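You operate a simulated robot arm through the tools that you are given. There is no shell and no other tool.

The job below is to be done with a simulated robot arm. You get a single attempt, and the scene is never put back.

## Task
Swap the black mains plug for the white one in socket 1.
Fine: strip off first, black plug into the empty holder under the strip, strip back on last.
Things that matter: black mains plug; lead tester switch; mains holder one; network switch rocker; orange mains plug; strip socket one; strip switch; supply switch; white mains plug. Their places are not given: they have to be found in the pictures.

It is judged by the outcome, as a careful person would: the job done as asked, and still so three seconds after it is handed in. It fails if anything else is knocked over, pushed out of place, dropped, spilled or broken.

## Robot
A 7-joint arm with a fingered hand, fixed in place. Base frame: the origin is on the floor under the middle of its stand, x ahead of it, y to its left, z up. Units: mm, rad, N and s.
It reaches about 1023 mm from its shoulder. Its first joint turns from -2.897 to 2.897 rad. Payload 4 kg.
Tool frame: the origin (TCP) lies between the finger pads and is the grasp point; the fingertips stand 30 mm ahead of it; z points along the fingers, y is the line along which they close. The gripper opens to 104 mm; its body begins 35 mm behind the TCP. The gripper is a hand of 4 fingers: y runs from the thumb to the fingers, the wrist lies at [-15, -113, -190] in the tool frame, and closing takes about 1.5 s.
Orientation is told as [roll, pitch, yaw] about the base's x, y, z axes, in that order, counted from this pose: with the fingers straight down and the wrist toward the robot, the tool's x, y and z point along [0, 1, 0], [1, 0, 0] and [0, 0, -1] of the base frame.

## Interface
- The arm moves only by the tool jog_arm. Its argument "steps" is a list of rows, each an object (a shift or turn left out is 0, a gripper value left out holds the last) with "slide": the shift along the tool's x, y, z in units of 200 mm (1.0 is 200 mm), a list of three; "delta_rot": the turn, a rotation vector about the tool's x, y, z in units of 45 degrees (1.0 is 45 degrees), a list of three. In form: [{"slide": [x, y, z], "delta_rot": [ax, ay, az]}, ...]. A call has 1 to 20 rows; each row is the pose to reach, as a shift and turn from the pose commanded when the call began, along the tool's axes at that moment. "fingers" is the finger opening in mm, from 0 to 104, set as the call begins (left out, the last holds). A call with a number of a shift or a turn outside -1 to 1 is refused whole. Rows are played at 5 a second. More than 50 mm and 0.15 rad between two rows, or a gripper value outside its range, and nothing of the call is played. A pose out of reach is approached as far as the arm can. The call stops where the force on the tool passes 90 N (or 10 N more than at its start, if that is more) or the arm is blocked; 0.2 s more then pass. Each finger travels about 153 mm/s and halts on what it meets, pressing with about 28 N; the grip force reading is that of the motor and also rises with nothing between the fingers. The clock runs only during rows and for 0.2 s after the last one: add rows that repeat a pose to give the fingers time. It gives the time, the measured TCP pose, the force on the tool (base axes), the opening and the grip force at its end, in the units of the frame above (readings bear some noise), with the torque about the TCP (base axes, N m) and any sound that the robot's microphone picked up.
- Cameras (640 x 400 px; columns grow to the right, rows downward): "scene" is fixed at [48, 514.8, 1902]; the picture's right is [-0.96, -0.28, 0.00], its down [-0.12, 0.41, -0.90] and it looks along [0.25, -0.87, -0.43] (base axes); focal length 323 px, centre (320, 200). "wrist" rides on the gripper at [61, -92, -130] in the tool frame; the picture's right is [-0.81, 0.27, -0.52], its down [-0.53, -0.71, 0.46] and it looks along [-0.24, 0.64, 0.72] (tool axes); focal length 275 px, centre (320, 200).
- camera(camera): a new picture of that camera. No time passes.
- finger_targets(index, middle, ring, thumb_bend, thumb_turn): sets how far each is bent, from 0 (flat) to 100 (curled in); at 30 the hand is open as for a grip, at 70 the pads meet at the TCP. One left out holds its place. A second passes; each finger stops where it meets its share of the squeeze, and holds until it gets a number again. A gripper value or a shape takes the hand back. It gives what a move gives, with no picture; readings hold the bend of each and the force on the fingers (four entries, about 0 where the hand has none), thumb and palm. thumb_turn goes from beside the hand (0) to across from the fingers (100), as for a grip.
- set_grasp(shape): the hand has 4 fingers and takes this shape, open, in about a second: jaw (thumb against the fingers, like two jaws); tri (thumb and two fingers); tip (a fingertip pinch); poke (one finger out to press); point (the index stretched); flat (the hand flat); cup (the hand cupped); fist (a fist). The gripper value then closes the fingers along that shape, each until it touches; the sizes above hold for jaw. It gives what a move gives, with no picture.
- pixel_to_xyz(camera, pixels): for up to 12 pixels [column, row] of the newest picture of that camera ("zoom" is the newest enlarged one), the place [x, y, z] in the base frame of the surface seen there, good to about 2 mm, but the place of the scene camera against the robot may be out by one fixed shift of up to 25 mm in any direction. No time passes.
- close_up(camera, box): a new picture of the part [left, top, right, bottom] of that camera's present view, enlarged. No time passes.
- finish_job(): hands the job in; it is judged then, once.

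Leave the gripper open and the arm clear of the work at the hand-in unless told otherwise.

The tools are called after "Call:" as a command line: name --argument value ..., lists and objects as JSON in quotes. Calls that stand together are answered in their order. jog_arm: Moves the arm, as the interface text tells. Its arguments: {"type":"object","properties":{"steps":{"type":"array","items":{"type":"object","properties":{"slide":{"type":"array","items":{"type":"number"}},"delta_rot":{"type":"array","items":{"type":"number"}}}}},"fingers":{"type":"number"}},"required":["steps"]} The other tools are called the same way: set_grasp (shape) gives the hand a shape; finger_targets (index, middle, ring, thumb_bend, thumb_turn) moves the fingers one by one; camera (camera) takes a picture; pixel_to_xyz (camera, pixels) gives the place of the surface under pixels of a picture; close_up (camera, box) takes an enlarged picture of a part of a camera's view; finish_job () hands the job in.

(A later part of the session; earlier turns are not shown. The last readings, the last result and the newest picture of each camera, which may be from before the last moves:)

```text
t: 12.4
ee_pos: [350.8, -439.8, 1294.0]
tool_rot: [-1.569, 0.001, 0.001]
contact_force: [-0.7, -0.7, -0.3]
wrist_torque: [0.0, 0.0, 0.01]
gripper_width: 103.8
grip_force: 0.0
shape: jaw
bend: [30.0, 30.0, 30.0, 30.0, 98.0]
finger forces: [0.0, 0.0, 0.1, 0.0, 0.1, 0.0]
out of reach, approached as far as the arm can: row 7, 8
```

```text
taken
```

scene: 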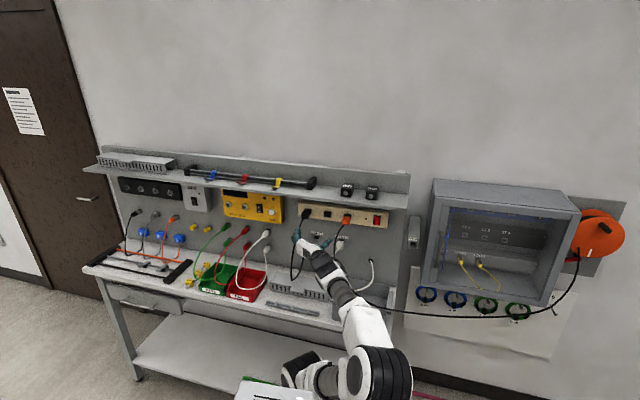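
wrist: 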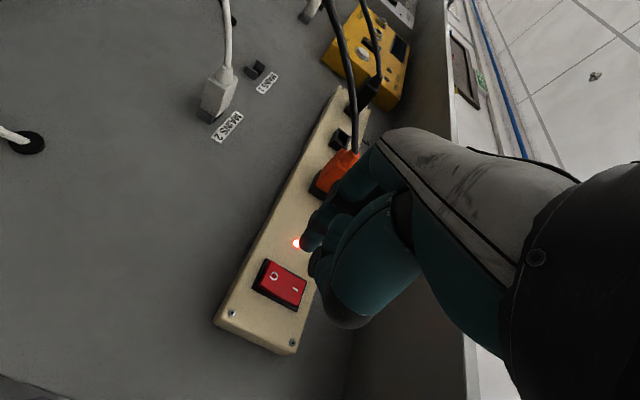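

The arm was 4 mm short there because the wrist is too close to its own base. I'll move 50 mm back toward the wall, still well clear, and try the first 45° of the half turn with the wrist going over the top.

Call:
jog_arm --steps '[{"slide": [0, 0, 0.12], "delta_rot": [0, 0, -0.1667]}, {"slide": [0, 0, 0.25], "delta_rot": [0, 0, -0.3333]}, {"slide": [0, 0, 0.25], "delta_rot": [0, 0, -0.5]}, {"slide": [0, 0, 0.25], "delta_rot": [0, 0, -0.6667]}, {"slide": [0, 0, 0.25], "delta_rot": [0, 0, -0.8333]}, {"slide": [0, 0, 0.25], "delta_rot": [0, 0, -1]}, {"slide": [0, 0, 0.25], "delta_rot": [0, 0, -1]}]'

Call:
camera --camera "scene"

```text
t: 14.0
ee_pos: [352.3, -490.2, 1293.8]
tool_rot: [-1.571, 0.787, -0.001]
contact_force: [-0.4, 0.0, 0.2]
wrist_torque: [0.01, 0.01, -0.01]
gripper_width: 103.7
grip_force: 0.0
shape: jaw
bend: [30.0, 30.0, 30.0, 30.0, 98.0]
finger forces: [0.0, 0.1, 0.1, 0.0, 0.0, 0.0]
```

```text
taken
```

scene: 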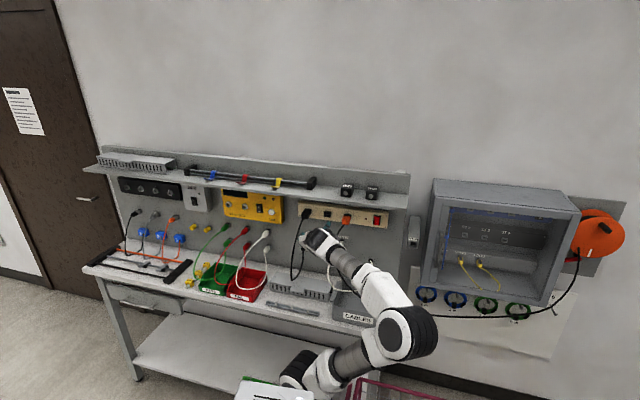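

The first 45° worked and the wrist is rising. I'll continue with the next 45°.

Call:
jog_arm --steps '[{"delta_rot": [0, 0, -0.1667]}, {"delta_rot": [0, 0, -0.3333]}, {"delta_rot": [0, 0, -0.5]}, {"delta_rot": [0, 0, -0.6667]}, {"delta_rot": [0, 0, -0.8333]}, {"delta_rot": [0, 0, -1]}, {"delta_rot": [0, 0, -1]}]'

Call:
camera --camera "scene"

```text
t: 15.6
ee_pos: [351.0, -491.2, 1293.6]
tool_rot: [1.672, 1.568, -3.041]
contact_force: [0.5, -0.4, 0.2]
wrist_torque: [0.0, -0.01, -0.01]
gripper_width: 103.8
grip_force: 0.0
shape: jaw
bend: [30.0, 30.0, 30.0, 30.0, 98.0]
finger forces: [0.0, 0.1, 0.0, 0.0, 0.0, 0.1]
```

```text
taken
```

scene: 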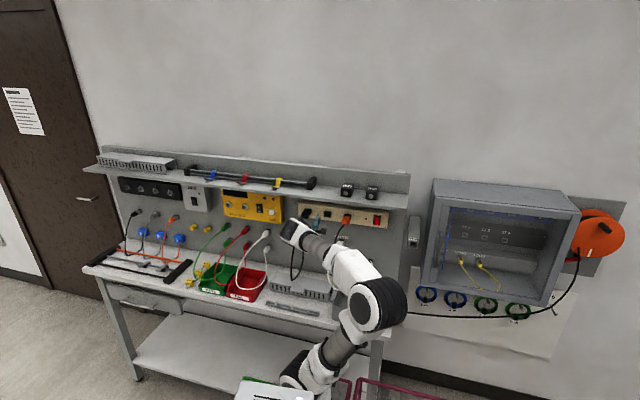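

Still tracking well; the wrist is now above. I'll do the next 45°.

Call:
jog_arm --steps '[{"delta_rot": [0, 0, -0.1667]}, {"delta_rot": [0, 0, -0.3333]}, {"delta_rot": [0, 0, -0.5]}, {"delta_rot": [0, 0, -0.6667]}, {"delta_rot": [0, 0, -0.8333]}, {"delta_rot": [0, 0, -1]}, {"delta_rot": [0, 0, -1]}]'

Call:
camera --camera "scene"

```text
t: 17.2
ee_pos: [351.1, -489.7, 1293.5]
tool_rot: [1.571, 0.785, 3.142]
contact_force: [-0.6, -0.2, 0.2]
wrist_torque: [0.03, 0.0, 0.0]
gripper_width: 103.8
grip_force: 0.1
shape: jaw
bend: [30.0, 30.0, 30.0, 30.0, 98.0]
finger forces: [0.1, 0.1, 0.1, 0.1, 0.0, 0.1]
```

```text
taken
```

scene: 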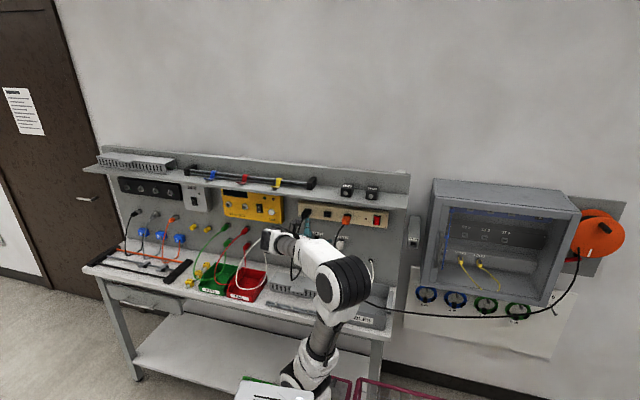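

Still on target. Now the last 45° of the half turn.

Call:
jog_arm --steps '[{"delta_rot": [0, 0, -0.1667]}, {"delta_rot": [0, 0, -0.3333]}, {"delta_rot": [0, 0, -0.5]}, {"delta_rot": [0, 0, -0.6667]}, {"delta_rot": [0, 0, -0.8333]}, {"delta_rot": [0, 0, -1]}, {"delta_rot": [0, 0, -1]}]'

Call:
camera --camera "scene"

Call:
camera --camera "wrist"

```text
t: 18.8
ee_pos: [351.3, -489.8, 1293.7]
tool_rot: [1.57, -0.002, 3.141]
contact_force: [0.4, -0.9, 0.4]
wrist_torque: [0.01, 0.02, -0.03]
gripper_width: 103.9
grip_force: 0.0
shape: jaw
bend: [30.0, 30.0, 30.0, 30.0, 98.0]
finger forces: [0.0, 0.1, 0.1, 0.0, 0.0, 0.0]
```

```text
taken
```

scene: 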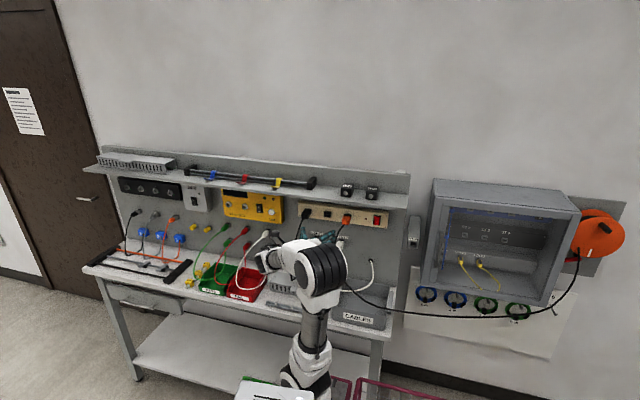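

```text
taken
```

wrist: 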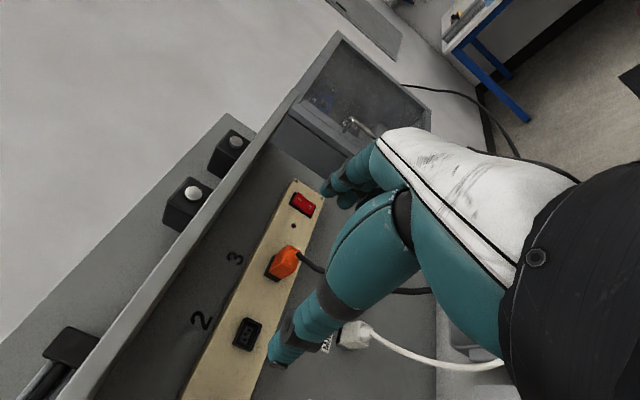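

The half turn succeeded: wrist on the +x side, fingers pointing at the wall. I'll narrow the opening to 64 mm and move in front of the black plug, TCP to about [457, -570, 1261], sideways first and then toward the wall.

Call:
jog_arm --steps '[{"slide": [-0.05, -0.15, 0]}, {"slide": [-0.1, -0.3, 0]}, {"slide": [-0.16, -0.45, 0]}, {"slide": [-0.16, -0.53, 0.1]}, {"slide": [-0.16, -0.53, 0.25]}, {"slide": [-0.16, -0.53, 0.4]}, {"slide": [-0.16, -0.53, 0.4]}]' --fingers 64

Call:
camera --camera "wrist"

Call:
camera --camera "scene"

```text
t: 20.4
ee_pos: [456.6, -570.0, 1260.6]
tool_rot: [1.57, 0.0, 3.142]
contact_force: [-0.8, 0.4, -0.1]
wrist_torque: [-0.02, -0.01, 0.0]
gripper_width: 64.3
grip_force: 0.1
shape: jaw
bend: [28.0, 40.0, 37.0, 64.0, 100.0]
finger forces: [0.0, 0.1, 0.1, 0.1, 0.0, 0.1]
```

```text
taken
```

wrist: 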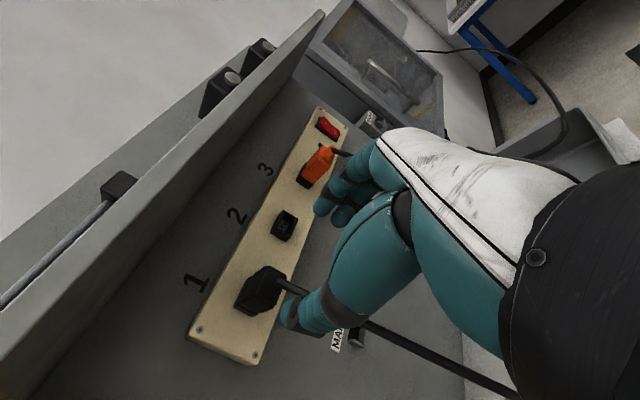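

```text
taken
```

scene: 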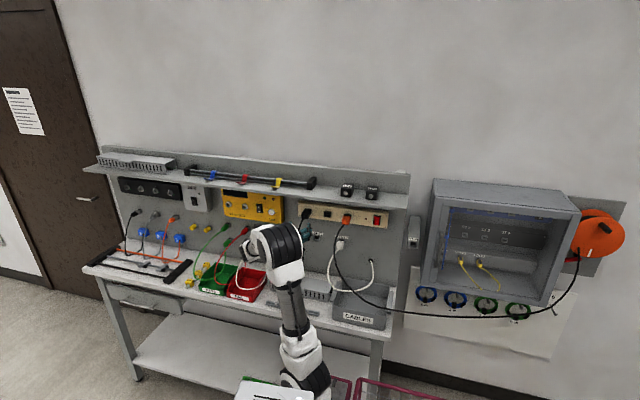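

The black plug is at (260,290) in the wrist view, with the thumb in front at (300,310). I'll enlarge this to check the alignment of plug, thumb and fingers.

Call:
close_up --camera "wrist" --box '[220, 190, 380, 350]'

```text
2.50 times, centred on (300, 270) of wrist
```

zoom: 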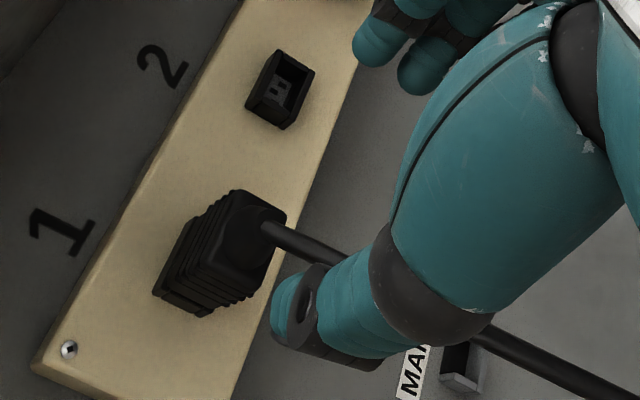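

Call:
pixel_to_xyz --camera "zoom" --pixels '[[285, 210], [235, 190], [250, 285], [205, 315], [160, 290], [180, 230], [285, 300], [300, 345], [370, 50], [410, 85], [270, 235], [310, 300]]'

Call:
pixel_to_xyz --camera "zoom" --pixels '[[275, 50], [248, 105], [285, 130], [312, 75], [215, 240], [205, 225], [190, 260], [225, 280], [320, 250], [480, 340], [600, 390], [245, 225]]'

```text
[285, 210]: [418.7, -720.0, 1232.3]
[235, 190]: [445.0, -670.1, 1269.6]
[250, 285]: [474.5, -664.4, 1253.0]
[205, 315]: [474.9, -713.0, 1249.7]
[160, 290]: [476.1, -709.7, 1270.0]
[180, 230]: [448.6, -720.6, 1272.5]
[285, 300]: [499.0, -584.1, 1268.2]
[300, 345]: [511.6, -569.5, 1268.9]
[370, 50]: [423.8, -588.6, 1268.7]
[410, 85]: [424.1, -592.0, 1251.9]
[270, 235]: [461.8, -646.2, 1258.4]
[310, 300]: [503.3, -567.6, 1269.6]
```

```text
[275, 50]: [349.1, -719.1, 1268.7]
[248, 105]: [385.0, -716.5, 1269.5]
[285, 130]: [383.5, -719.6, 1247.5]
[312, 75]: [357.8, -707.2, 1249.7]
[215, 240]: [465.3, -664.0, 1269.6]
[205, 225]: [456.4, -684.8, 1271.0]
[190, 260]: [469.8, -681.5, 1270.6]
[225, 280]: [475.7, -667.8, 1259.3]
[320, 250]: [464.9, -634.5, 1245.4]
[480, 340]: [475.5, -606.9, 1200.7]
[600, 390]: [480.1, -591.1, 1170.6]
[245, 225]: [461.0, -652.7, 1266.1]
```

The black plug spans x 444–475.5 (centre ≈459.7), z 1249.5–1270, rear at y≈-664. The open thumb and fingers straddle that line with about 16 mm to spare per side. I'll advance 60 mm with a 2.5 mm sideways correction, then look.

Call:
jog_arm --steps '[{"slide": [0, -0.0125, 0.1]}, {"slide": [0, -0.0125, 0.2]}, {"slide": [0, -0.0125, 0.3]}, {"slide": [0, -0.0125, 0.3]}]'

Call:
close_up --camera "wrist" --box '[220, 190, 380, 350]'

```text
t: 21.4
ee_pos: [459.7, -630.5, 1261.4]
tool_rot: [1.573, 0.0, 3.143]
contact_force: [0.1, -0.2, -1.0]
wrist_torque: [-0.01, 0.01, 0.04]
gripper_width: 64.3
grip_force: 0.1
shape: jaw
bend: [28.0, 40.0, 37.0, 64.0, 100.0]
finger forces: [0.0, 0.1, 0.0, 0.0, 0.0, 0.0]
```

```text
2.50 times, centred on (300, 270) of wrist
```

zoom: 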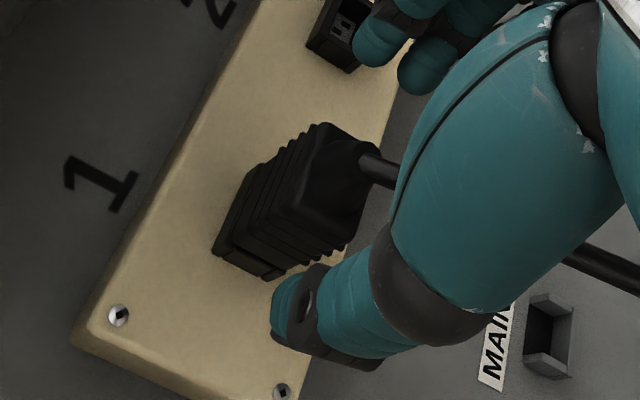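

The plug is entering the gap between thumb and fingers with no contact. I'll advance the remaining 36 mm to TCP y≈-666.

Call:
jog_arm --steps '[{"slide": [0, 0, 0.06]}, {"slide": [0, 0, 0.12]}, {"slide": [0, 0, 0.18]}, {"slide": [0, 0, 0.18]}]'

Call:
camera --camera "wrist"

Call:
close_up --camera "wrist" --box '[230, 150, 410, 320]'

```text
t: 22.4
ee_pos: [460.3, -667.2, 1261.6]
tool_rot: [1.571, 0.0, 3.142]
contact_force: [-0.5, 0.3, 0.2]
wrist_torque: [-0.04, -0.01, -0.01]
gripper_width: 64.5
grip_force: 0.1
shape: jaw
bend: [28.0, 40.0, 37.0, 64.0, 100.0]
finger forces: [0.0, 0.1, 0.1, 0.0, 0.0, 0.0]
```

```text
taken
```

wrist: 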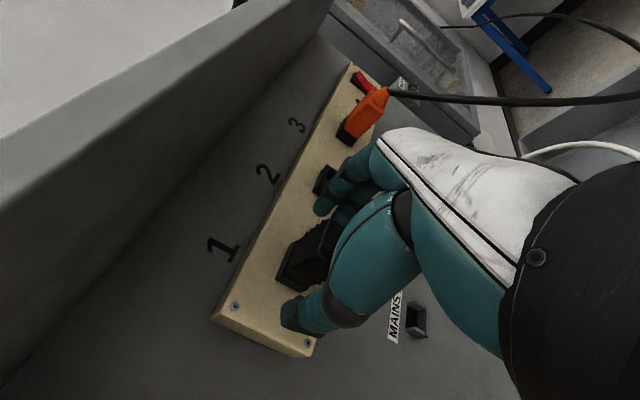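

```text
2.35 times, centred on (320, 235) of wrist
```

zoom: 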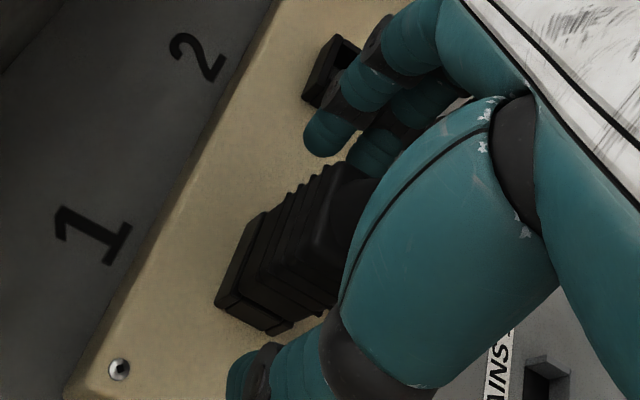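

The plug is between thumb (lower left) and fingers (upper right), centred. Now I'll close the fingers onto it while holding the arm still.

Call:
jog_arm --steps '[{"slide": [0, 0, 0]}, {"slide": [0, 0, 0]}, {"slide": [0, 0, 0]}, {"slide": [0, 0, 0]}, {"slide": [0, 0, 0]}, {"slide": [0, 0, 0]}, {"slide": [0, 0, 0]}, {"slide": [0, 0, 0]}]' --fingers 5

Call:
close_up --camera "wrist" --box '[230, 150, 410, 320]'

```text
t: 24.2
ee_pos: [461.0, -664.3, 1261.7]
tool_rot: [1.571, -0.001, 3.141]
contact_force: [1.9, -2.0, -0.3]
wrist_torque: [0.0, -0.02, 0.03]
gripper_width: 22.2
grip_force: 27.5
shape: jaw
bend: [73.0, 57.0, 63.0, 74.0, 100.0]
finger forces: [15.8, 8.7, 0.0, 0.0, 25.8, 0.0]
```

```text
2.35 times, centred on (320, 235) of wrist
```

zoom: 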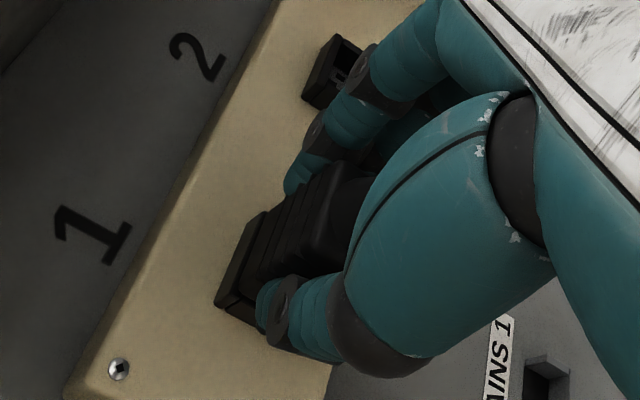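

I have a firm, balanced hold (index 16 N, middle 9 N, thumb 26 N). Now I'll pull the black plug straight out in small steps, 30 mm first.

Call:
jog_arm --steps '[{"slide": [0, 0, -0.02]}, {"slide": [0, 0, -0.04]}, {"slide": [0, 0, -0.06]}, {"slide": [0, 0, -0.09]}, {"slide": [0, 0, -0.12]}, {"slide": [0, 0, -0.15]}, {"slide": [0, 0, -0.15]}]'

Call:
close_up --camera "wrist" --box '[230, 150, 410, 320]'

```text
t: 25.8
ee_pos: [460.1, -636.1, 1261.3]
tool_rot: [1.571, 0.0, 3.141]
contact_force: [-0.7, 0.2, -0.9]
wrist_torque: [0.0, -0.02, 0.02]
gripper_width: 22.0
grip_force: 28.5
shape: jaw
bend: [73.0, 57.0, 63.0, 74.0, 100.0]
finger forces: [16.4, 9.3, 0.1, 0.0, 25.6, 0.1]
```

```text
2.35 times, centred on (320, 235) of wrist
```

zoom: 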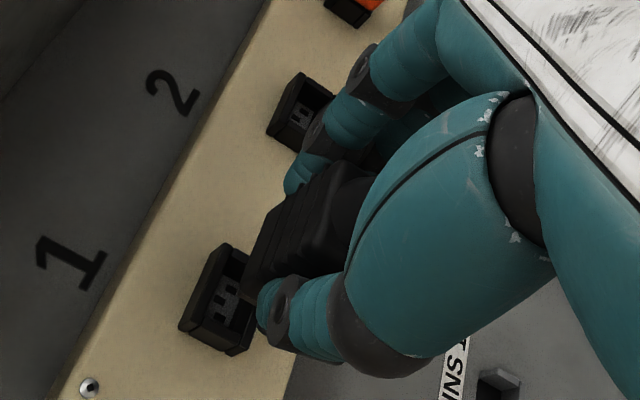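

The black plug is out and held steady. I'll back off another 40 mm, then look at the MAINS 1 holder for precise measurements.

Call:
jog_arm --steps '[{"slide": [0, 0, -0.07]}, {"slide": [0, 0, -0.14]}, {"slide": [0, 0, -0.2]}, {"slide": [0, 0, -0.2]}]'

Call:
camera --camera "wrist"

Call:
camera --camera "scene"

```text
t: 26.8
ee_pos: [458.9, -596.6, 1260.5]
tool_rot: [1.57, -0.001, 3.141]
contact_force: [0.4, -0.5, 0.5]
wrist_torque: [-0.01, -0.01, 0.02]
gripper_width: 22.0
grip_force: 28.1
shape: jaw
bend: [73.0, 57.0, 63.0, 74.0, 100.0]
finger forces: [16.3, 9.3, 0.0, 0.0, 25.6, 0.0]
```

```text
taken
```

wrist: 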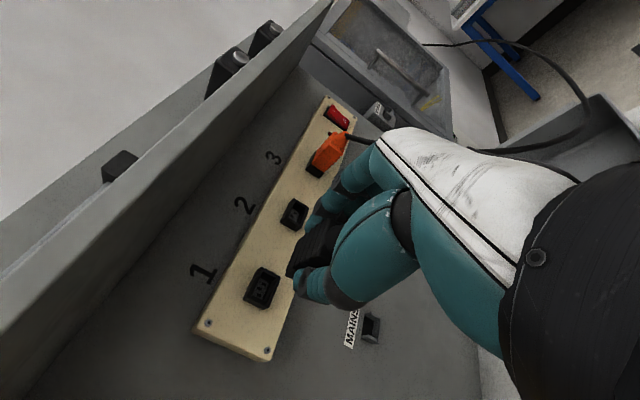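

```text
taken
```

scene: 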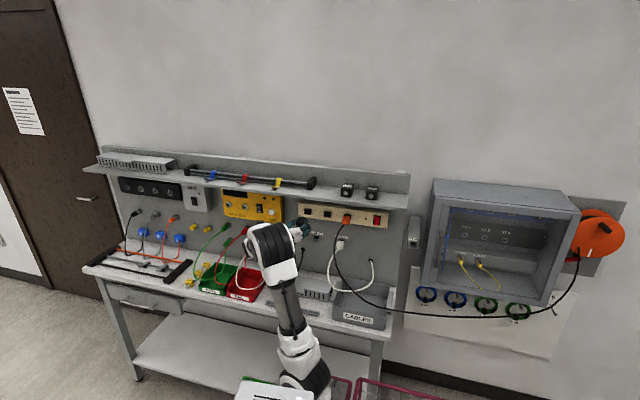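

The black plug is held, with its nose visible near (300,260) in the wrist view. I'll enlarge both the held plug and the empty holder to measure them.

Call:
close_up --camera "wrist" --box '[230, 200, 400, 360]'

Call:
close_up --camera "scene" --box '[290, 205, 370, 255]'

```text
2.50 times, centred on (315, 280) of wrist
```

zoom: 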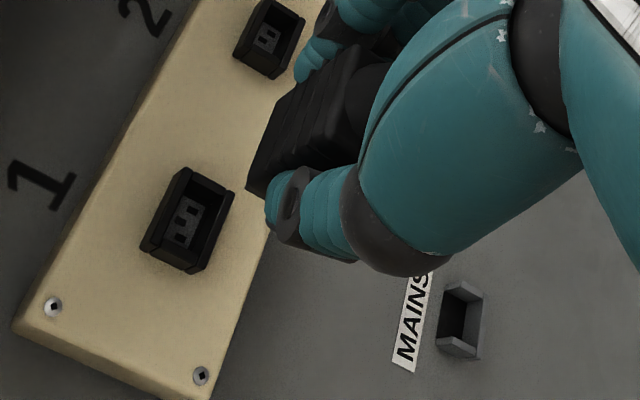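

```text
8.00 times, centred on (330, 230) of scene
```

zoom: 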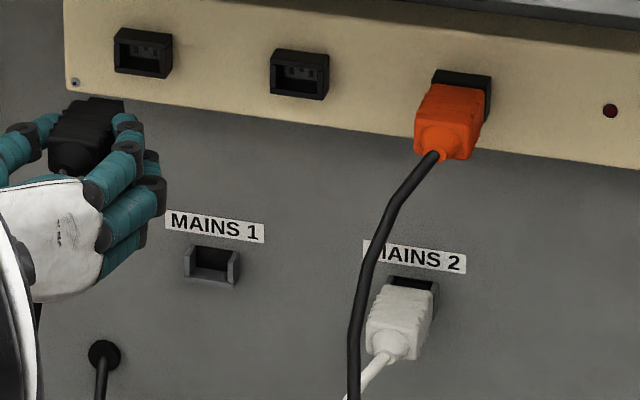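

Call:
pixel_to_xyz --camera "zoom" --pixels '[[187, 268], [187, 250], [236, 270], [230, 252], [212, 283], [192, 280], [232, 285], [212, 262], [410, 300], [372, 320], [435, 300], [420, 345]]'

Call:
pixel_to_xyz --camera "zoom" --pixels '[[118, 50], [170, 55], [145, 72], [145, 33], [140, 55], [275, 75], [327, 75], [300, 95], [85, 120], [115, 110], [60, 110], [90, 105]]'

Call:
close_up --camera "wrist" --box '[340, 290, 420, 350]'

```text
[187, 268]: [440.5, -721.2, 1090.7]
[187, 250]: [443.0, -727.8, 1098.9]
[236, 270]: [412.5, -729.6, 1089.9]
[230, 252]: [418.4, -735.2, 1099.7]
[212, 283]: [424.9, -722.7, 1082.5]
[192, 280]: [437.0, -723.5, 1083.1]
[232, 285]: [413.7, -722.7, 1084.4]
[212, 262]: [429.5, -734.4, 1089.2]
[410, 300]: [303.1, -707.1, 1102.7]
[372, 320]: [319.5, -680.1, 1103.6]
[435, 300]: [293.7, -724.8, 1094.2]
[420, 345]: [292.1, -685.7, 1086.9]
```

```text
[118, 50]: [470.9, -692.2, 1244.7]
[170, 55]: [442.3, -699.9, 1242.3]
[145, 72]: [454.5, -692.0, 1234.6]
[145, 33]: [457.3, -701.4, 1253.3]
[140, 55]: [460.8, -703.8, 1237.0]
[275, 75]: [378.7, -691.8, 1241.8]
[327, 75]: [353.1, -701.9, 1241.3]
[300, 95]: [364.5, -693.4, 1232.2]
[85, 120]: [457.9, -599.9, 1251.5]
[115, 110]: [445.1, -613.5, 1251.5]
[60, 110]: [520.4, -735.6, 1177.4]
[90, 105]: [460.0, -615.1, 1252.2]
```

```text
6.67 times, centred on (380, 320) of wrist
```

zoom: 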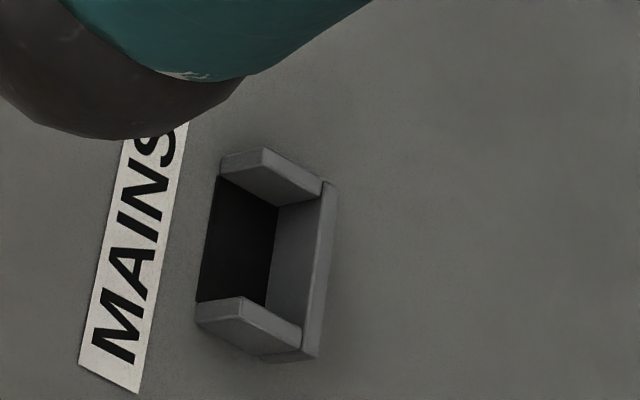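

Call:
pixel_to_xyz --camera "zoom" --pixels '[[266, 160], [225, 165], [315, 190], [240, 185], [240, 298], [205, 310], [295, 340], [285, 350], [330, 220], [312, 340], [240, 240], [290, 250]]'

```text
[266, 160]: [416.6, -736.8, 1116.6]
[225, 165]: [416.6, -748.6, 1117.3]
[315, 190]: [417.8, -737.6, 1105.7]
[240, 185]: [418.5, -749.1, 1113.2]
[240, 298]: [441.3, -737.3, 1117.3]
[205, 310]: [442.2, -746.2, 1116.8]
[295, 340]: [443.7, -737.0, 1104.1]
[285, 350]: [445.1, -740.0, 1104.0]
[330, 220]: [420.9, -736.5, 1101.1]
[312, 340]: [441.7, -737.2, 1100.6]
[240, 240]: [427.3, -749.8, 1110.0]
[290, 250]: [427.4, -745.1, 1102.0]
```

The holder's side walls have inner faces at x≈418 and 441 (centre ≈429.7), floor top z≈1102, front y≈-737. I'll check the held plug's position in the hand by measuring its visible edges.

Call:
close_up --camera "wrist" --box '[280, 205, 360, 290]'

```text
4.71 times, centred on (320, 248) of wrist
```

zoom: 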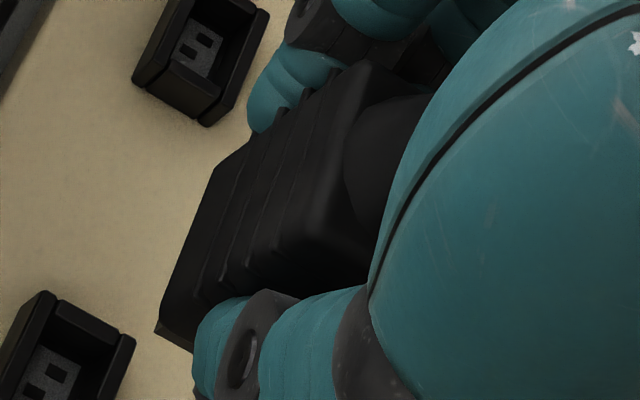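

Call:
pixel_to_xyz --camera "zoom" --pixels '[[165, 320], [160, 335], [190, 250], [220, 180], [250, 145], [300, 240], [330, 250], [355, 80], [240, 200], [180, 340], [345, 100], [375, 130]]'

```text
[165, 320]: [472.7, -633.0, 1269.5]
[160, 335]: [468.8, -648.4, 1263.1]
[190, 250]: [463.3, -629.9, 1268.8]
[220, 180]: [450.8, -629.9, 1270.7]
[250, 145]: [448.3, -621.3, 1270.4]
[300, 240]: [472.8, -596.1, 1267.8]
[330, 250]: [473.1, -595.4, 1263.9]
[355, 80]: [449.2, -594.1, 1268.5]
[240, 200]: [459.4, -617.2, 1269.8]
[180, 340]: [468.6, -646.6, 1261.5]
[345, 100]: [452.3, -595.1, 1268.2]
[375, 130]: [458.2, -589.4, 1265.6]
```

The plug hasn't slipped: rear at y≈-595, nose to about -650, top z≈1270. Next I'll carry it down in front of MAINS 1: 30 mm to -x and 149.5 mm down, staying at y≈-596.

Call:
jog_arm --steps '[{"slide": [-0.12, 0.02, 0]}, {"slide": [-0.27, 0.05, 0]}, {"slide": [-0.42, 0.08, 0]}, {"slide": [-0.57, 0.11, 0]}, {"slide": [-0.7, 0.14, 0]}, {"slide": [-0.7475, 0.15, 0]}, {"slide": [-0.7475, 0.15, 0]}, {"slide": [-0.7475, 0.15, 0]}]'

Call:
camera --camera "wrist"

Call:
close_up --camera "scene" --box '[250, 195, 378, 275]'

```text
t: 28.6
ee_pos: [431.2, -596.2, 1111.9]
tool_rot: [1.571, -0.001, 3.141]
contact_force: [0.2, -0.9, 0.1]
wrist_torque: [0.04, 0.0, -0.03]
gripper_width: 22.2
grip_force: 28.0
shape: jaw
bend: [73.0, 57.0, 63.0, 74.0, 100.0]
finger forces: [16.3, 9.3, 0.0, 0.1, 25.6, 0.0]
```

```text
taken
```

wrist: 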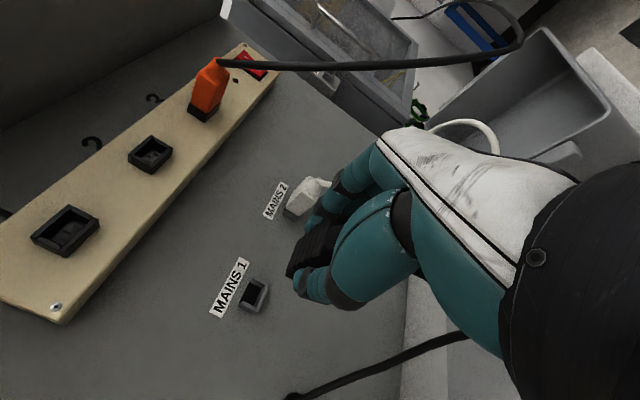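

```text
5.00 times, centred on (314, 235) of scene
```

zoom: 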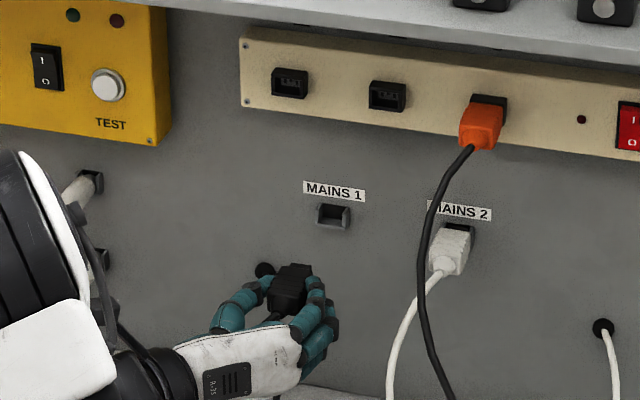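

The plug is in front of MAINS 1. I notice a dark line near the robot's wrist in this view at about (100,270), so I'll enlarge it to make sure it isn't a lead caught on the arm.

Call:
close_up --camera "scene" --box '[245, 225, 309, 285]'

Call:
camera --camera "scene"

```text
6.67 times, centred on (277, 255) of scene
```

zoom: 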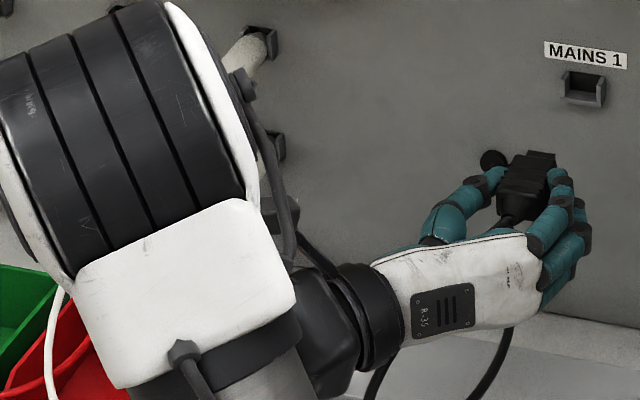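

```text
taken
```

scene: 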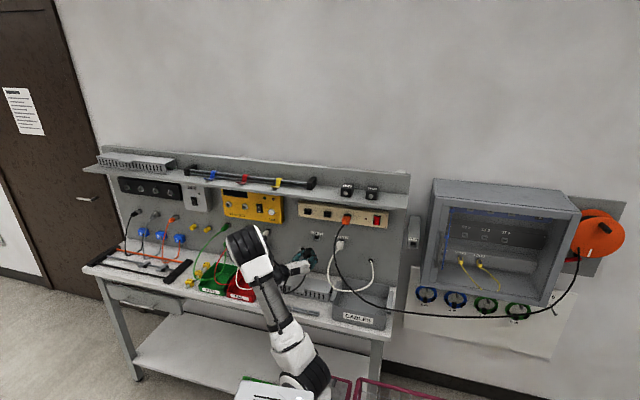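

Those dark lines are the robot's own cables; the plug's lead hangs freely below the hand. Before going in, I'll check the clearance between the robot's elbow joint and the test leads behind it.

Call:
pixel_to_xyz --camera "zoom" --pixels '[[30, 110], [150, 60], [215, 100], [245, 85], [255, 50], [270, 150], [280, 130], [285, 200], [330, 300], [60, 330], [150, 300], [50, 370]]'

Call:
pixel_to_xyz --camera "scene" --pixels '[[232, 225], [228, 240], [235, 285], [250, 290], [240, 296], [256, 235], [220, 235], [245, 227]]'

```text
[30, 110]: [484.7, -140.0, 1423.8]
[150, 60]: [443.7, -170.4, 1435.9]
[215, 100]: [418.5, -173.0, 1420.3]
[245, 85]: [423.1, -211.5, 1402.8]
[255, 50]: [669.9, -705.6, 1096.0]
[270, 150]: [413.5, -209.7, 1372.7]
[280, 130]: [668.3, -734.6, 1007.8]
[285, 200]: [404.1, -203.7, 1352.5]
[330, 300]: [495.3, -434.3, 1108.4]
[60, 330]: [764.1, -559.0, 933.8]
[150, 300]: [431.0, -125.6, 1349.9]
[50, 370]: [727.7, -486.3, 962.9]
```

```text
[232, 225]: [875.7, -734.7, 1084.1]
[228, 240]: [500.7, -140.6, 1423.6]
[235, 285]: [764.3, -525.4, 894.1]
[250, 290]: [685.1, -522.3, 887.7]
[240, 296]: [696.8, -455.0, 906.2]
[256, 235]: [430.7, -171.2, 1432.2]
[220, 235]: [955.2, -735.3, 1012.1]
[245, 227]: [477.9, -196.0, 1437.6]
```

The robot's joints are near y≈-200, nowhere near the test leads. Now I'll enlarge the wrist view to verify plug-to-holder alignment.

Call:
close_up --camera "wrist" --box '[205, 210, 365, 330]'

```text
3.33 times, centred on (285, 270) of wrist
```

zoom: 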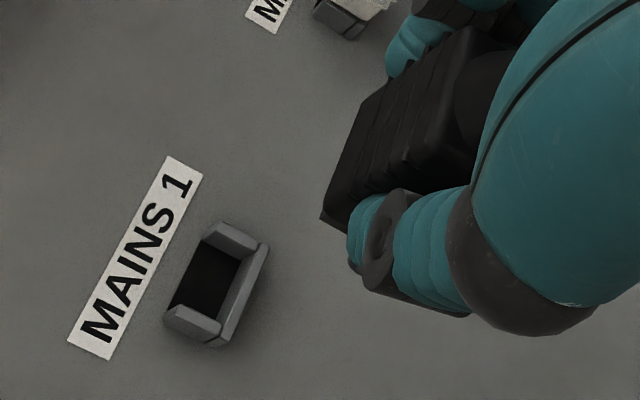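

Call:
pixel_to_xyz --camera "zoom" --pixels '[[222, 225], [262, 248], [190, 308], [170, 322], [215, 338], [250, 270], [228, 330], [205, 265], [325, 215], [330, 200], [365, 110], [400, 150]]'

```text
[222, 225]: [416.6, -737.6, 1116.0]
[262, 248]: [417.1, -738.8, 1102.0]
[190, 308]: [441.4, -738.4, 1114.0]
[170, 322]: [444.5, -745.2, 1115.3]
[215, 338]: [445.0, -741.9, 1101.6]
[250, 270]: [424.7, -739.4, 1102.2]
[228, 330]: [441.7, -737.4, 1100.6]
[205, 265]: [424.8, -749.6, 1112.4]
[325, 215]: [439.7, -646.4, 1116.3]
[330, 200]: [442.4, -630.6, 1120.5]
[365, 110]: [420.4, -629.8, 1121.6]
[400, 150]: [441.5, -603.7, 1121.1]
```

The plug lines up: plug top z≈1121 (white's is 1120.5) and centre x≈429.7 against the holder's 429.7. I'll advance 72 mm so the nose stops about 13 mm short of the holder, then check.

Call:
jog_arm --steps '[{"slide": [0, 0, 0.12]}, {"slide": [0, 0, 0.24]}, {"slide": [0, 0, 0.36]}, {"slide": [0, 0, 0.36]}, {"slide": [0, 0, 0.36]}]'

Call:
close_up --camera "wrist" --box '[205, 180, 365, 300]'

Call:
close_up --camera "scene" --box '[290, 220, 354, 260]'

```text
t: 29.8
ee_pos: [428.7, -668.7, 1111.5]
tool_rot: [1.571, 0.0, 3.143]
contact_force: [1.1, -0.2, 1.0]
wrist_torque: [0.02, -0.02, -0.02]
gripper_width: 22.3
grip_force: 28.3
shape: jaw
bend: [73.0, 57.0, 63.0, 74.0, 100.0]
finger forces: [16.3, 9.3, 0.0, 0.1, 25.6, 0.1]
```

```text
3.33 times, centred on (285, 240) of wrist
```

zoom: 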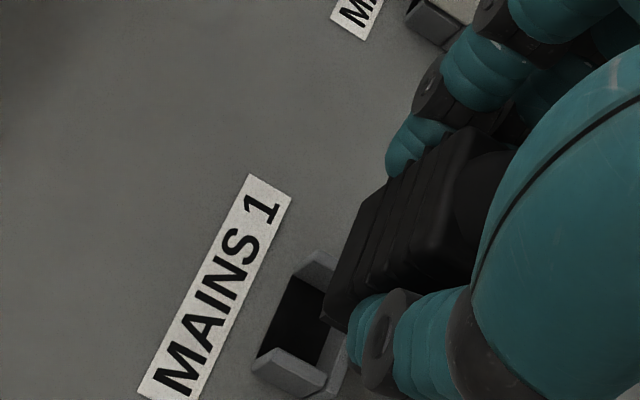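

```text
10.00 times, centred on (322, 240) of scene
```

zoom: 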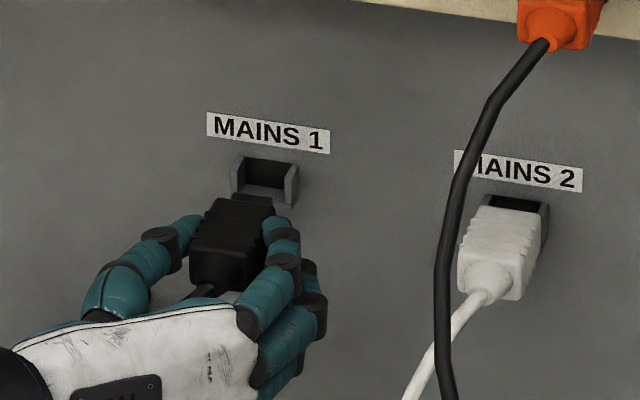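

The nose is just short of the holder. I'll measure the nose edges against the holder's inner walls in this view.

Call:
pixel_to_xyz --camera "zoom" --pixels '[[236, 197], [271, 199], [252, 197], [246, 165], [240, 175], [292, 185], [285, 168], [265, 190], [200, 225], [260, 230], [468, 225], [530, 230]]'

```text
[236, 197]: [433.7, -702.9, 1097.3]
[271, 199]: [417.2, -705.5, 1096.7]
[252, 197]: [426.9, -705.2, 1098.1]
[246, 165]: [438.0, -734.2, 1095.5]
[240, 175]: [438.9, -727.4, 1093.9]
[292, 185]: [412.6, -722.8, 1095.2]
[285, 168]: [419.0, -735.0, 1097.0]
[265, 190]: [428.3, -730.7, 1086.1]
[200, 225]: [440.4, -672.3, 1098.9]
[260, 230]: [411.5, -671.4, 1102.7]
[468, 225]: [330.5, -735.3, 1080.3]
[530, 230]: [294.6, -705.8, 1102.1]
```

Call:
close_up --camera "scene" --box '[306, 232, 322, 244]'

```text
16.00 times, centred on (314, 238) of scene
```

zoom: 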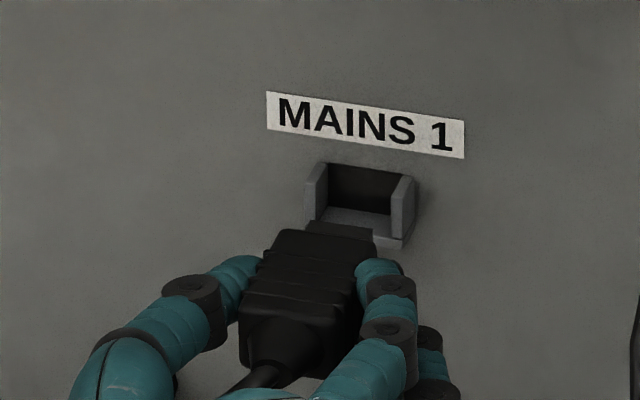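

Accounting for perspective, nose and holder agree to within about 1 mm both ways. I'll push in gently in small steps, 22 mm first.

Call:
jog_arm --steps '[{"slide": [0, 0, 0.025]}, {"slide": [0, 0, 0.05]}, {"slide": [0, 0, 0.075]}, {"slide": [0, 0, 0.095]}, {"slide": [0, 0, 0.11]}, {"slide": [0, 0, 0.11]}]'

Call:
close_up --camera "scene" --box '[290, 220, 354, 260]'

```text
t: 31.2
ee_pos: [430.5, -691.1, 1112.6]
tool_rot: [1.57, -0.002, 3.142]
contact_force: [-1.1, -0.5, -0.6]
wrist_torque: [-0.01, 0.04, 0.03]
gripper_width: 22.1
grip_force: 27.8
shape: jaw
bend: [73.0, 57.0, 63.0, 74.0, 100.0]
finger forces: [16.3, 9.3, 0.1, 0.0, 25.7, 0.0]
```

```text
10.00 times, centred on (322, 240) of scene
```

zoom: 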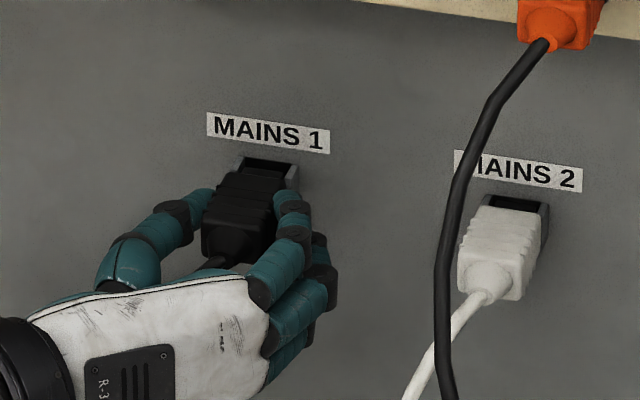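

The nose has entered the holder with no resistance. Next I'll ease in the last few millimetres to the white plug's seated depth.

Call:
jog_arm --steps '[{"slide": [0, 0, 0.01]}, {"slide": [0, 0, 0.02]}, {"slide": [0, 0, 0.025]}, {"slide": [0, 0, 0.025]}]'

Call:
close_up --camera "wrist" --box '[230, 150, 410, 320]'

Call:
close_up --camera "scene" --box '[290, 220, 354, 260]'

```text
t: 32.2
ee_pos: [430.0, -694.0, 1112.2]
tool_rot: [1.571, 0.001, 3.142]
contact_force: [0.9, 2.4, -0.5]
wrist_torque: [0.03, -0.02, -0.01]
gripper_width: 22.0
grip_force: 28.3
shape: jaw
bend: [73.0, 57.0, 63.0, 74.0, 100.0]
finger forces: [16.4, 9.4, 0.0, 0.1, 25.8, 0.0]
```

```text
2.35 times, centred on (320, 235) of wrist
```

zoom: 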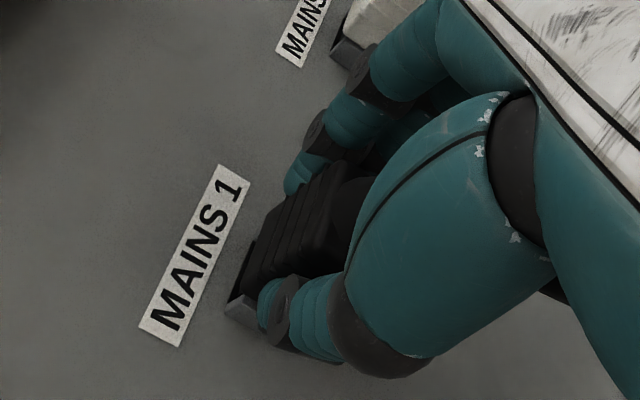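

```text
10.00 times, centred on (322, 240) of scene
```

zoom: 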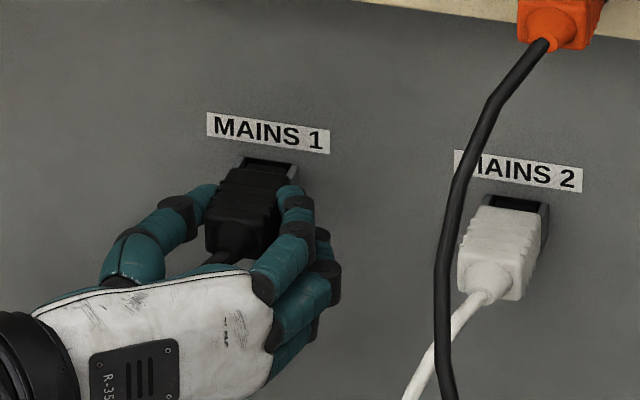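

The depth now matches the white plug's (body front at about y≈-731.5), with a light 2.4 N push-back. I'll nudge 2 mm further to feel whether it's fully home.

Call:
jog_arm --steps '[{"slide": [0, 0, 0.005]}, {"slide": [0, 0, 0.01]}, {"slide": [0, 0, 0.01]}]'

```text
t: 33.0
ee_pos: [430.2, -696.4, 1112.9]
tool_rot: [1.571, 0.001, 3.142]
contact_force: [-0.5, 13.8, -0.6]
wrist_torque: [0.03, -0.01, -0.04]
gripper_width: 23.3
grip_force: 27.1
shape: jaw
bend: [73.0, 57.0, 63.0, 74.0, 100.0]
finger forces: [17.7, 10.8, 0.0, 0.0, 28.3, 0.1]
```

It's firmly home (13.8 N of push-back). I'll open the fingers to 64 mm with the arm held still.

Call:
jog_arm --steps '[{"slide": [0, 0, -0.005]}, {"slide": [0, 0, -0.005]}, {"slide": [0, 0, -0.005]}, {"slide": [0, 0, -0.005]}, {"slide": [0, 0, -0.005]}, {"slide": [0, 0, -0.005]}]' --fingers 64

Call:
close_up --camera "wrist" --box '[230, 150, 410, 320]'

Call:
close_up --camera "scene" --box '[290, 220, 354, 260]'

```text
t: 34.4
ee_pos: [430.0, -696.7, 1111.0]
tool_rot: [1.57, 0.0, 3.141]
contact_force: [-1.3, 0.1, -0.4]
wrist_torque: [0.0, 0.0, -0.01]
gripper_width: 63.6
grip_force: 0.1
shape: jaw
bend: [29.0, 40.0, 37.0, 64.0, 100.0]
finger forces: [0.0, 0.0, 0.0, 0.0, 0.0, 0.0]
```

```text
2.35 times, centred on (320, 235) of wrist
```

zoom: 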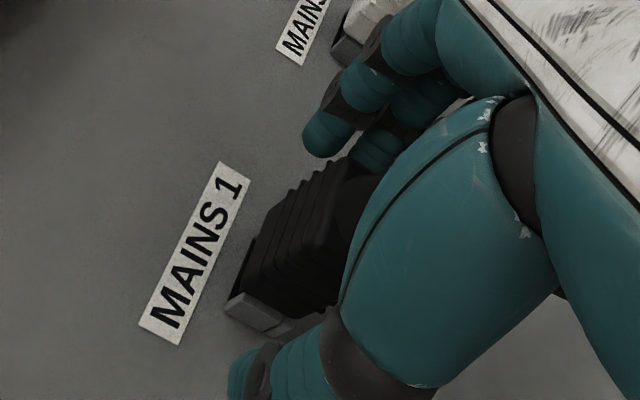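

```text
10.00 times, centred on (322, 240) of scene
```

zoom: 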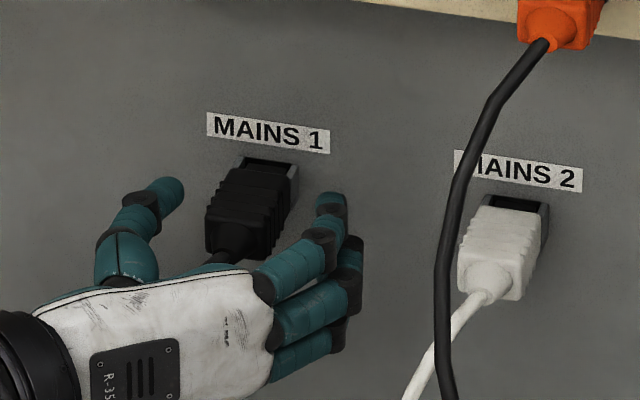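

The black plug stays put in MAINS 1 with the hand open around it. I'll back straight off 130 mm.

Call:
jog_arm --steps '[{"slide": [0, 0, -0.08]}, {"slide": [0, 0, -0.2]}, {"slide": [0, 0, -0.35]}, {"slide": [0, 0, -0.5]}, {"slide": [0, 0, -0.65]}, {"slide": [0, 0, -0.65]}]'

Call:
camera --camera "wrist"

Call:
close_up --camera "scene" --box '[280, 210, 376, 270]'

```text
t: 35.8
ee_pos: [430.4, -566.1, 1109.9]
tool_rot: [1.57, 0.001, 3.142]
contact_force: [0.0, -0.7, -0.2]
wrist_torque: [0.02, -0.01, 0.03]
gripper_width: 63.4
grip_force: 0.0
shape: jaw
bend: [29.0, 40.0, 37.0, 64.0, 100.0]
finger forces: [0.0, 0.0, 0.0, 0.0, 0.0, 0.0]
```

```text
taken
```

wrist: 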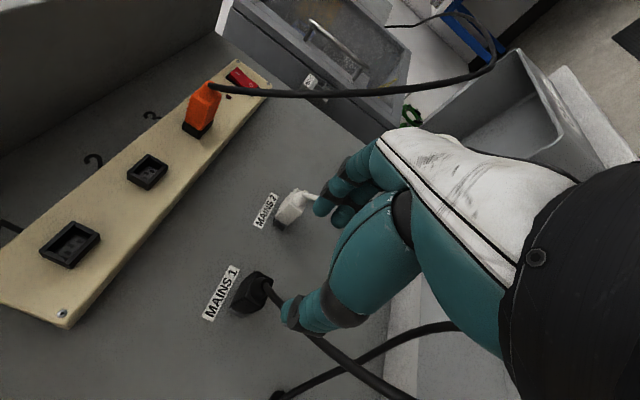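

```text
6.67 times, centred on (328, 240) of scene
```

zoom: 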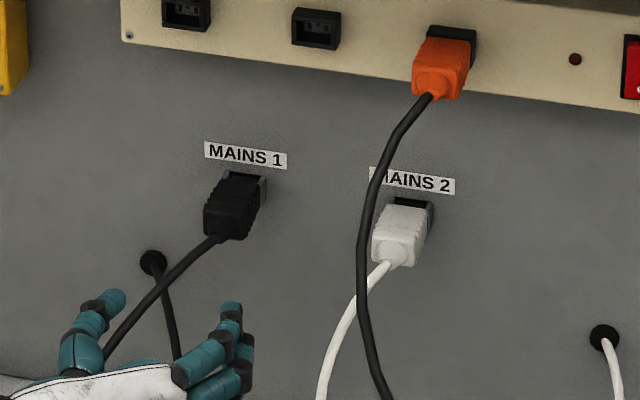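

The black plug is seated just like the white one. I'll trace its lead in its new position before planning the approach to the white plug.

Call:
pixel_to_xyz --camera "zoom" --pixels '[[222, 230], [205, 245], [185, 263], [165, 283], [145, 305], [125, 330], [108, 352], [170, 300], [177, 350], [235, 200], [215, 215], [258, 205]]'

Call:
pixel_to_xyz --camera "wrist" --pixels '[[268, 290], [275, 300], [350, 360], [375, 375], [400, 393], [340, 365], [380, 345], [420, 328], [450, 324], [290, 392], [250, 285], [262, 275]]'

```text
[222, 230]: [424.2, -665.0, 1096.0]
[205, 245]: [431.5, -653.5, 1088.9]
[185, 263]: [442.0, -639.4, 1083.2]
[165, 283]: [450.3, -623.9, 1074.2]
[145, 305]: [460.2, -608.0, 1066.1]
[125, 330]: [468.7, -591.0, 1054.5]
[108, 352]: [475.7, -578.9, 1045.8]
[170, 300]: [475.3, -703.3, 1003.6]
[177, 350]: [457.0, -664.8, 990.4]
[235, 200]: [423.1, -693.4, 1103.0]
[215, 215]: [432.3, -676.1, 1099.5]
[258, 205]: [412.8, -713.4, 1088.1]
```

```text
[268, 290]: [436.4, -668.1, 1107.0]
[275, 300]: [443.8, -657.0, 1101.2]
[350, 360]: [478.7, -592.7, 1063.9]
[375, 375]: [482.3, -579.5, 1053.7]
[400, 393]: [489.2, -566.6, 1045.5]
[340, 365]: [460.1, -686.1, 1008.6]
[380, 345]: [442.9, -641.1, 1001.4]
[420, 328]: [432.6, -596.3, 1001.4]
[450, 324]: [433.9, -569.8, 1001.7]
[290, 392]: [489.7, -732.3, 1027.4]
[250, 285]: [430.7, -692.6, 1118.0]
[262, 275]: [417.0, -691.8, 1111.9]
```

The black lead runs down and to +x, clear of the hand. I'll zoom in on the white plug from this angle to fix its other side and centre.

Call:
close_up --camera "wrist" --box '[245, 165, 345, 245]'

```text
5.00 times, centred on (295, 205) of wrist
```

zoom: 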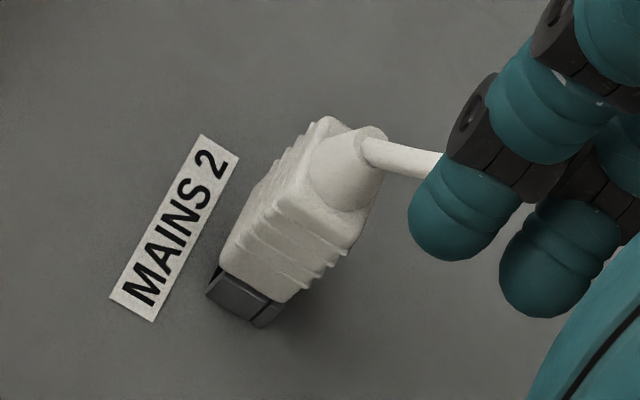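

Call:
pixel_to_xyz --camera "zoom" --pixels '[[350, 235], [300, 285], [310, 255], [270, 230], [330, 125], [290, 205], [240, 250], [260, 295], [215, 290], [345, 170], [365, 150], [400, 158]]'

Call:
pixel_to_xyz --camera "zoom" --pixels '[[430, 165], [420, 245], [440, 255], [415, 220], [500, 270], [520, 300], [475, 115], [540, 40], [330, 270], [290, 290], [320, 215], [270, 320]]'

```text
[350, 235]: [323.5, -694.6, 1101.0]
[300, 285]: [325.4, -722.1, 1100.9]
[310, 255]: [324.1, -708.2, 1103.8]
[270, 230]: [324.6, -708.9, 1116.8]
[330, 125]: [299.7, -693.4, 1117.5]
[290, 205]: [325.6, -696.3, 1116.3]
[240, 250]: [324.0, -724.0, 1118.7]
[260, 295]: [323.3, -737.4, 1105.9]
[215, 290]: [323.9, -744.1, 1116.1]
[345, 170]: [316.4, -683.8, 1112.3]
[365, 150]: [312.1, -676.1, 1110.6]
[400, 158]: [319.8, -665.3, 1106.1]
```

```text
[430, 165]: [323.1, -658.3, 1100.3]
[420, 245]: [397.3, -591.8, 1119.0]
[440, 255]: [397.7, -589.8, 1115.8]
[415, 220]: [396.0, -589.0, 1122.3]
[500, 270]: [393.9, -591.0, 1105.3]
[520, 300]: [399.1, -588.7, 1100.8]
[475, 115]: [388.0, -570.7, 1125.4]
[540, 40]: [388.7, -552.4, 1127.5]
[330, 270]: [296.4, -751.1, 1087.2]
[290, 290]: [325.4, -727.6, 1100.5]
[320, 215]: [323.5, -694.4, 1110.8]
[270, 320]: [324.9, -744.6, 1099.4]
```

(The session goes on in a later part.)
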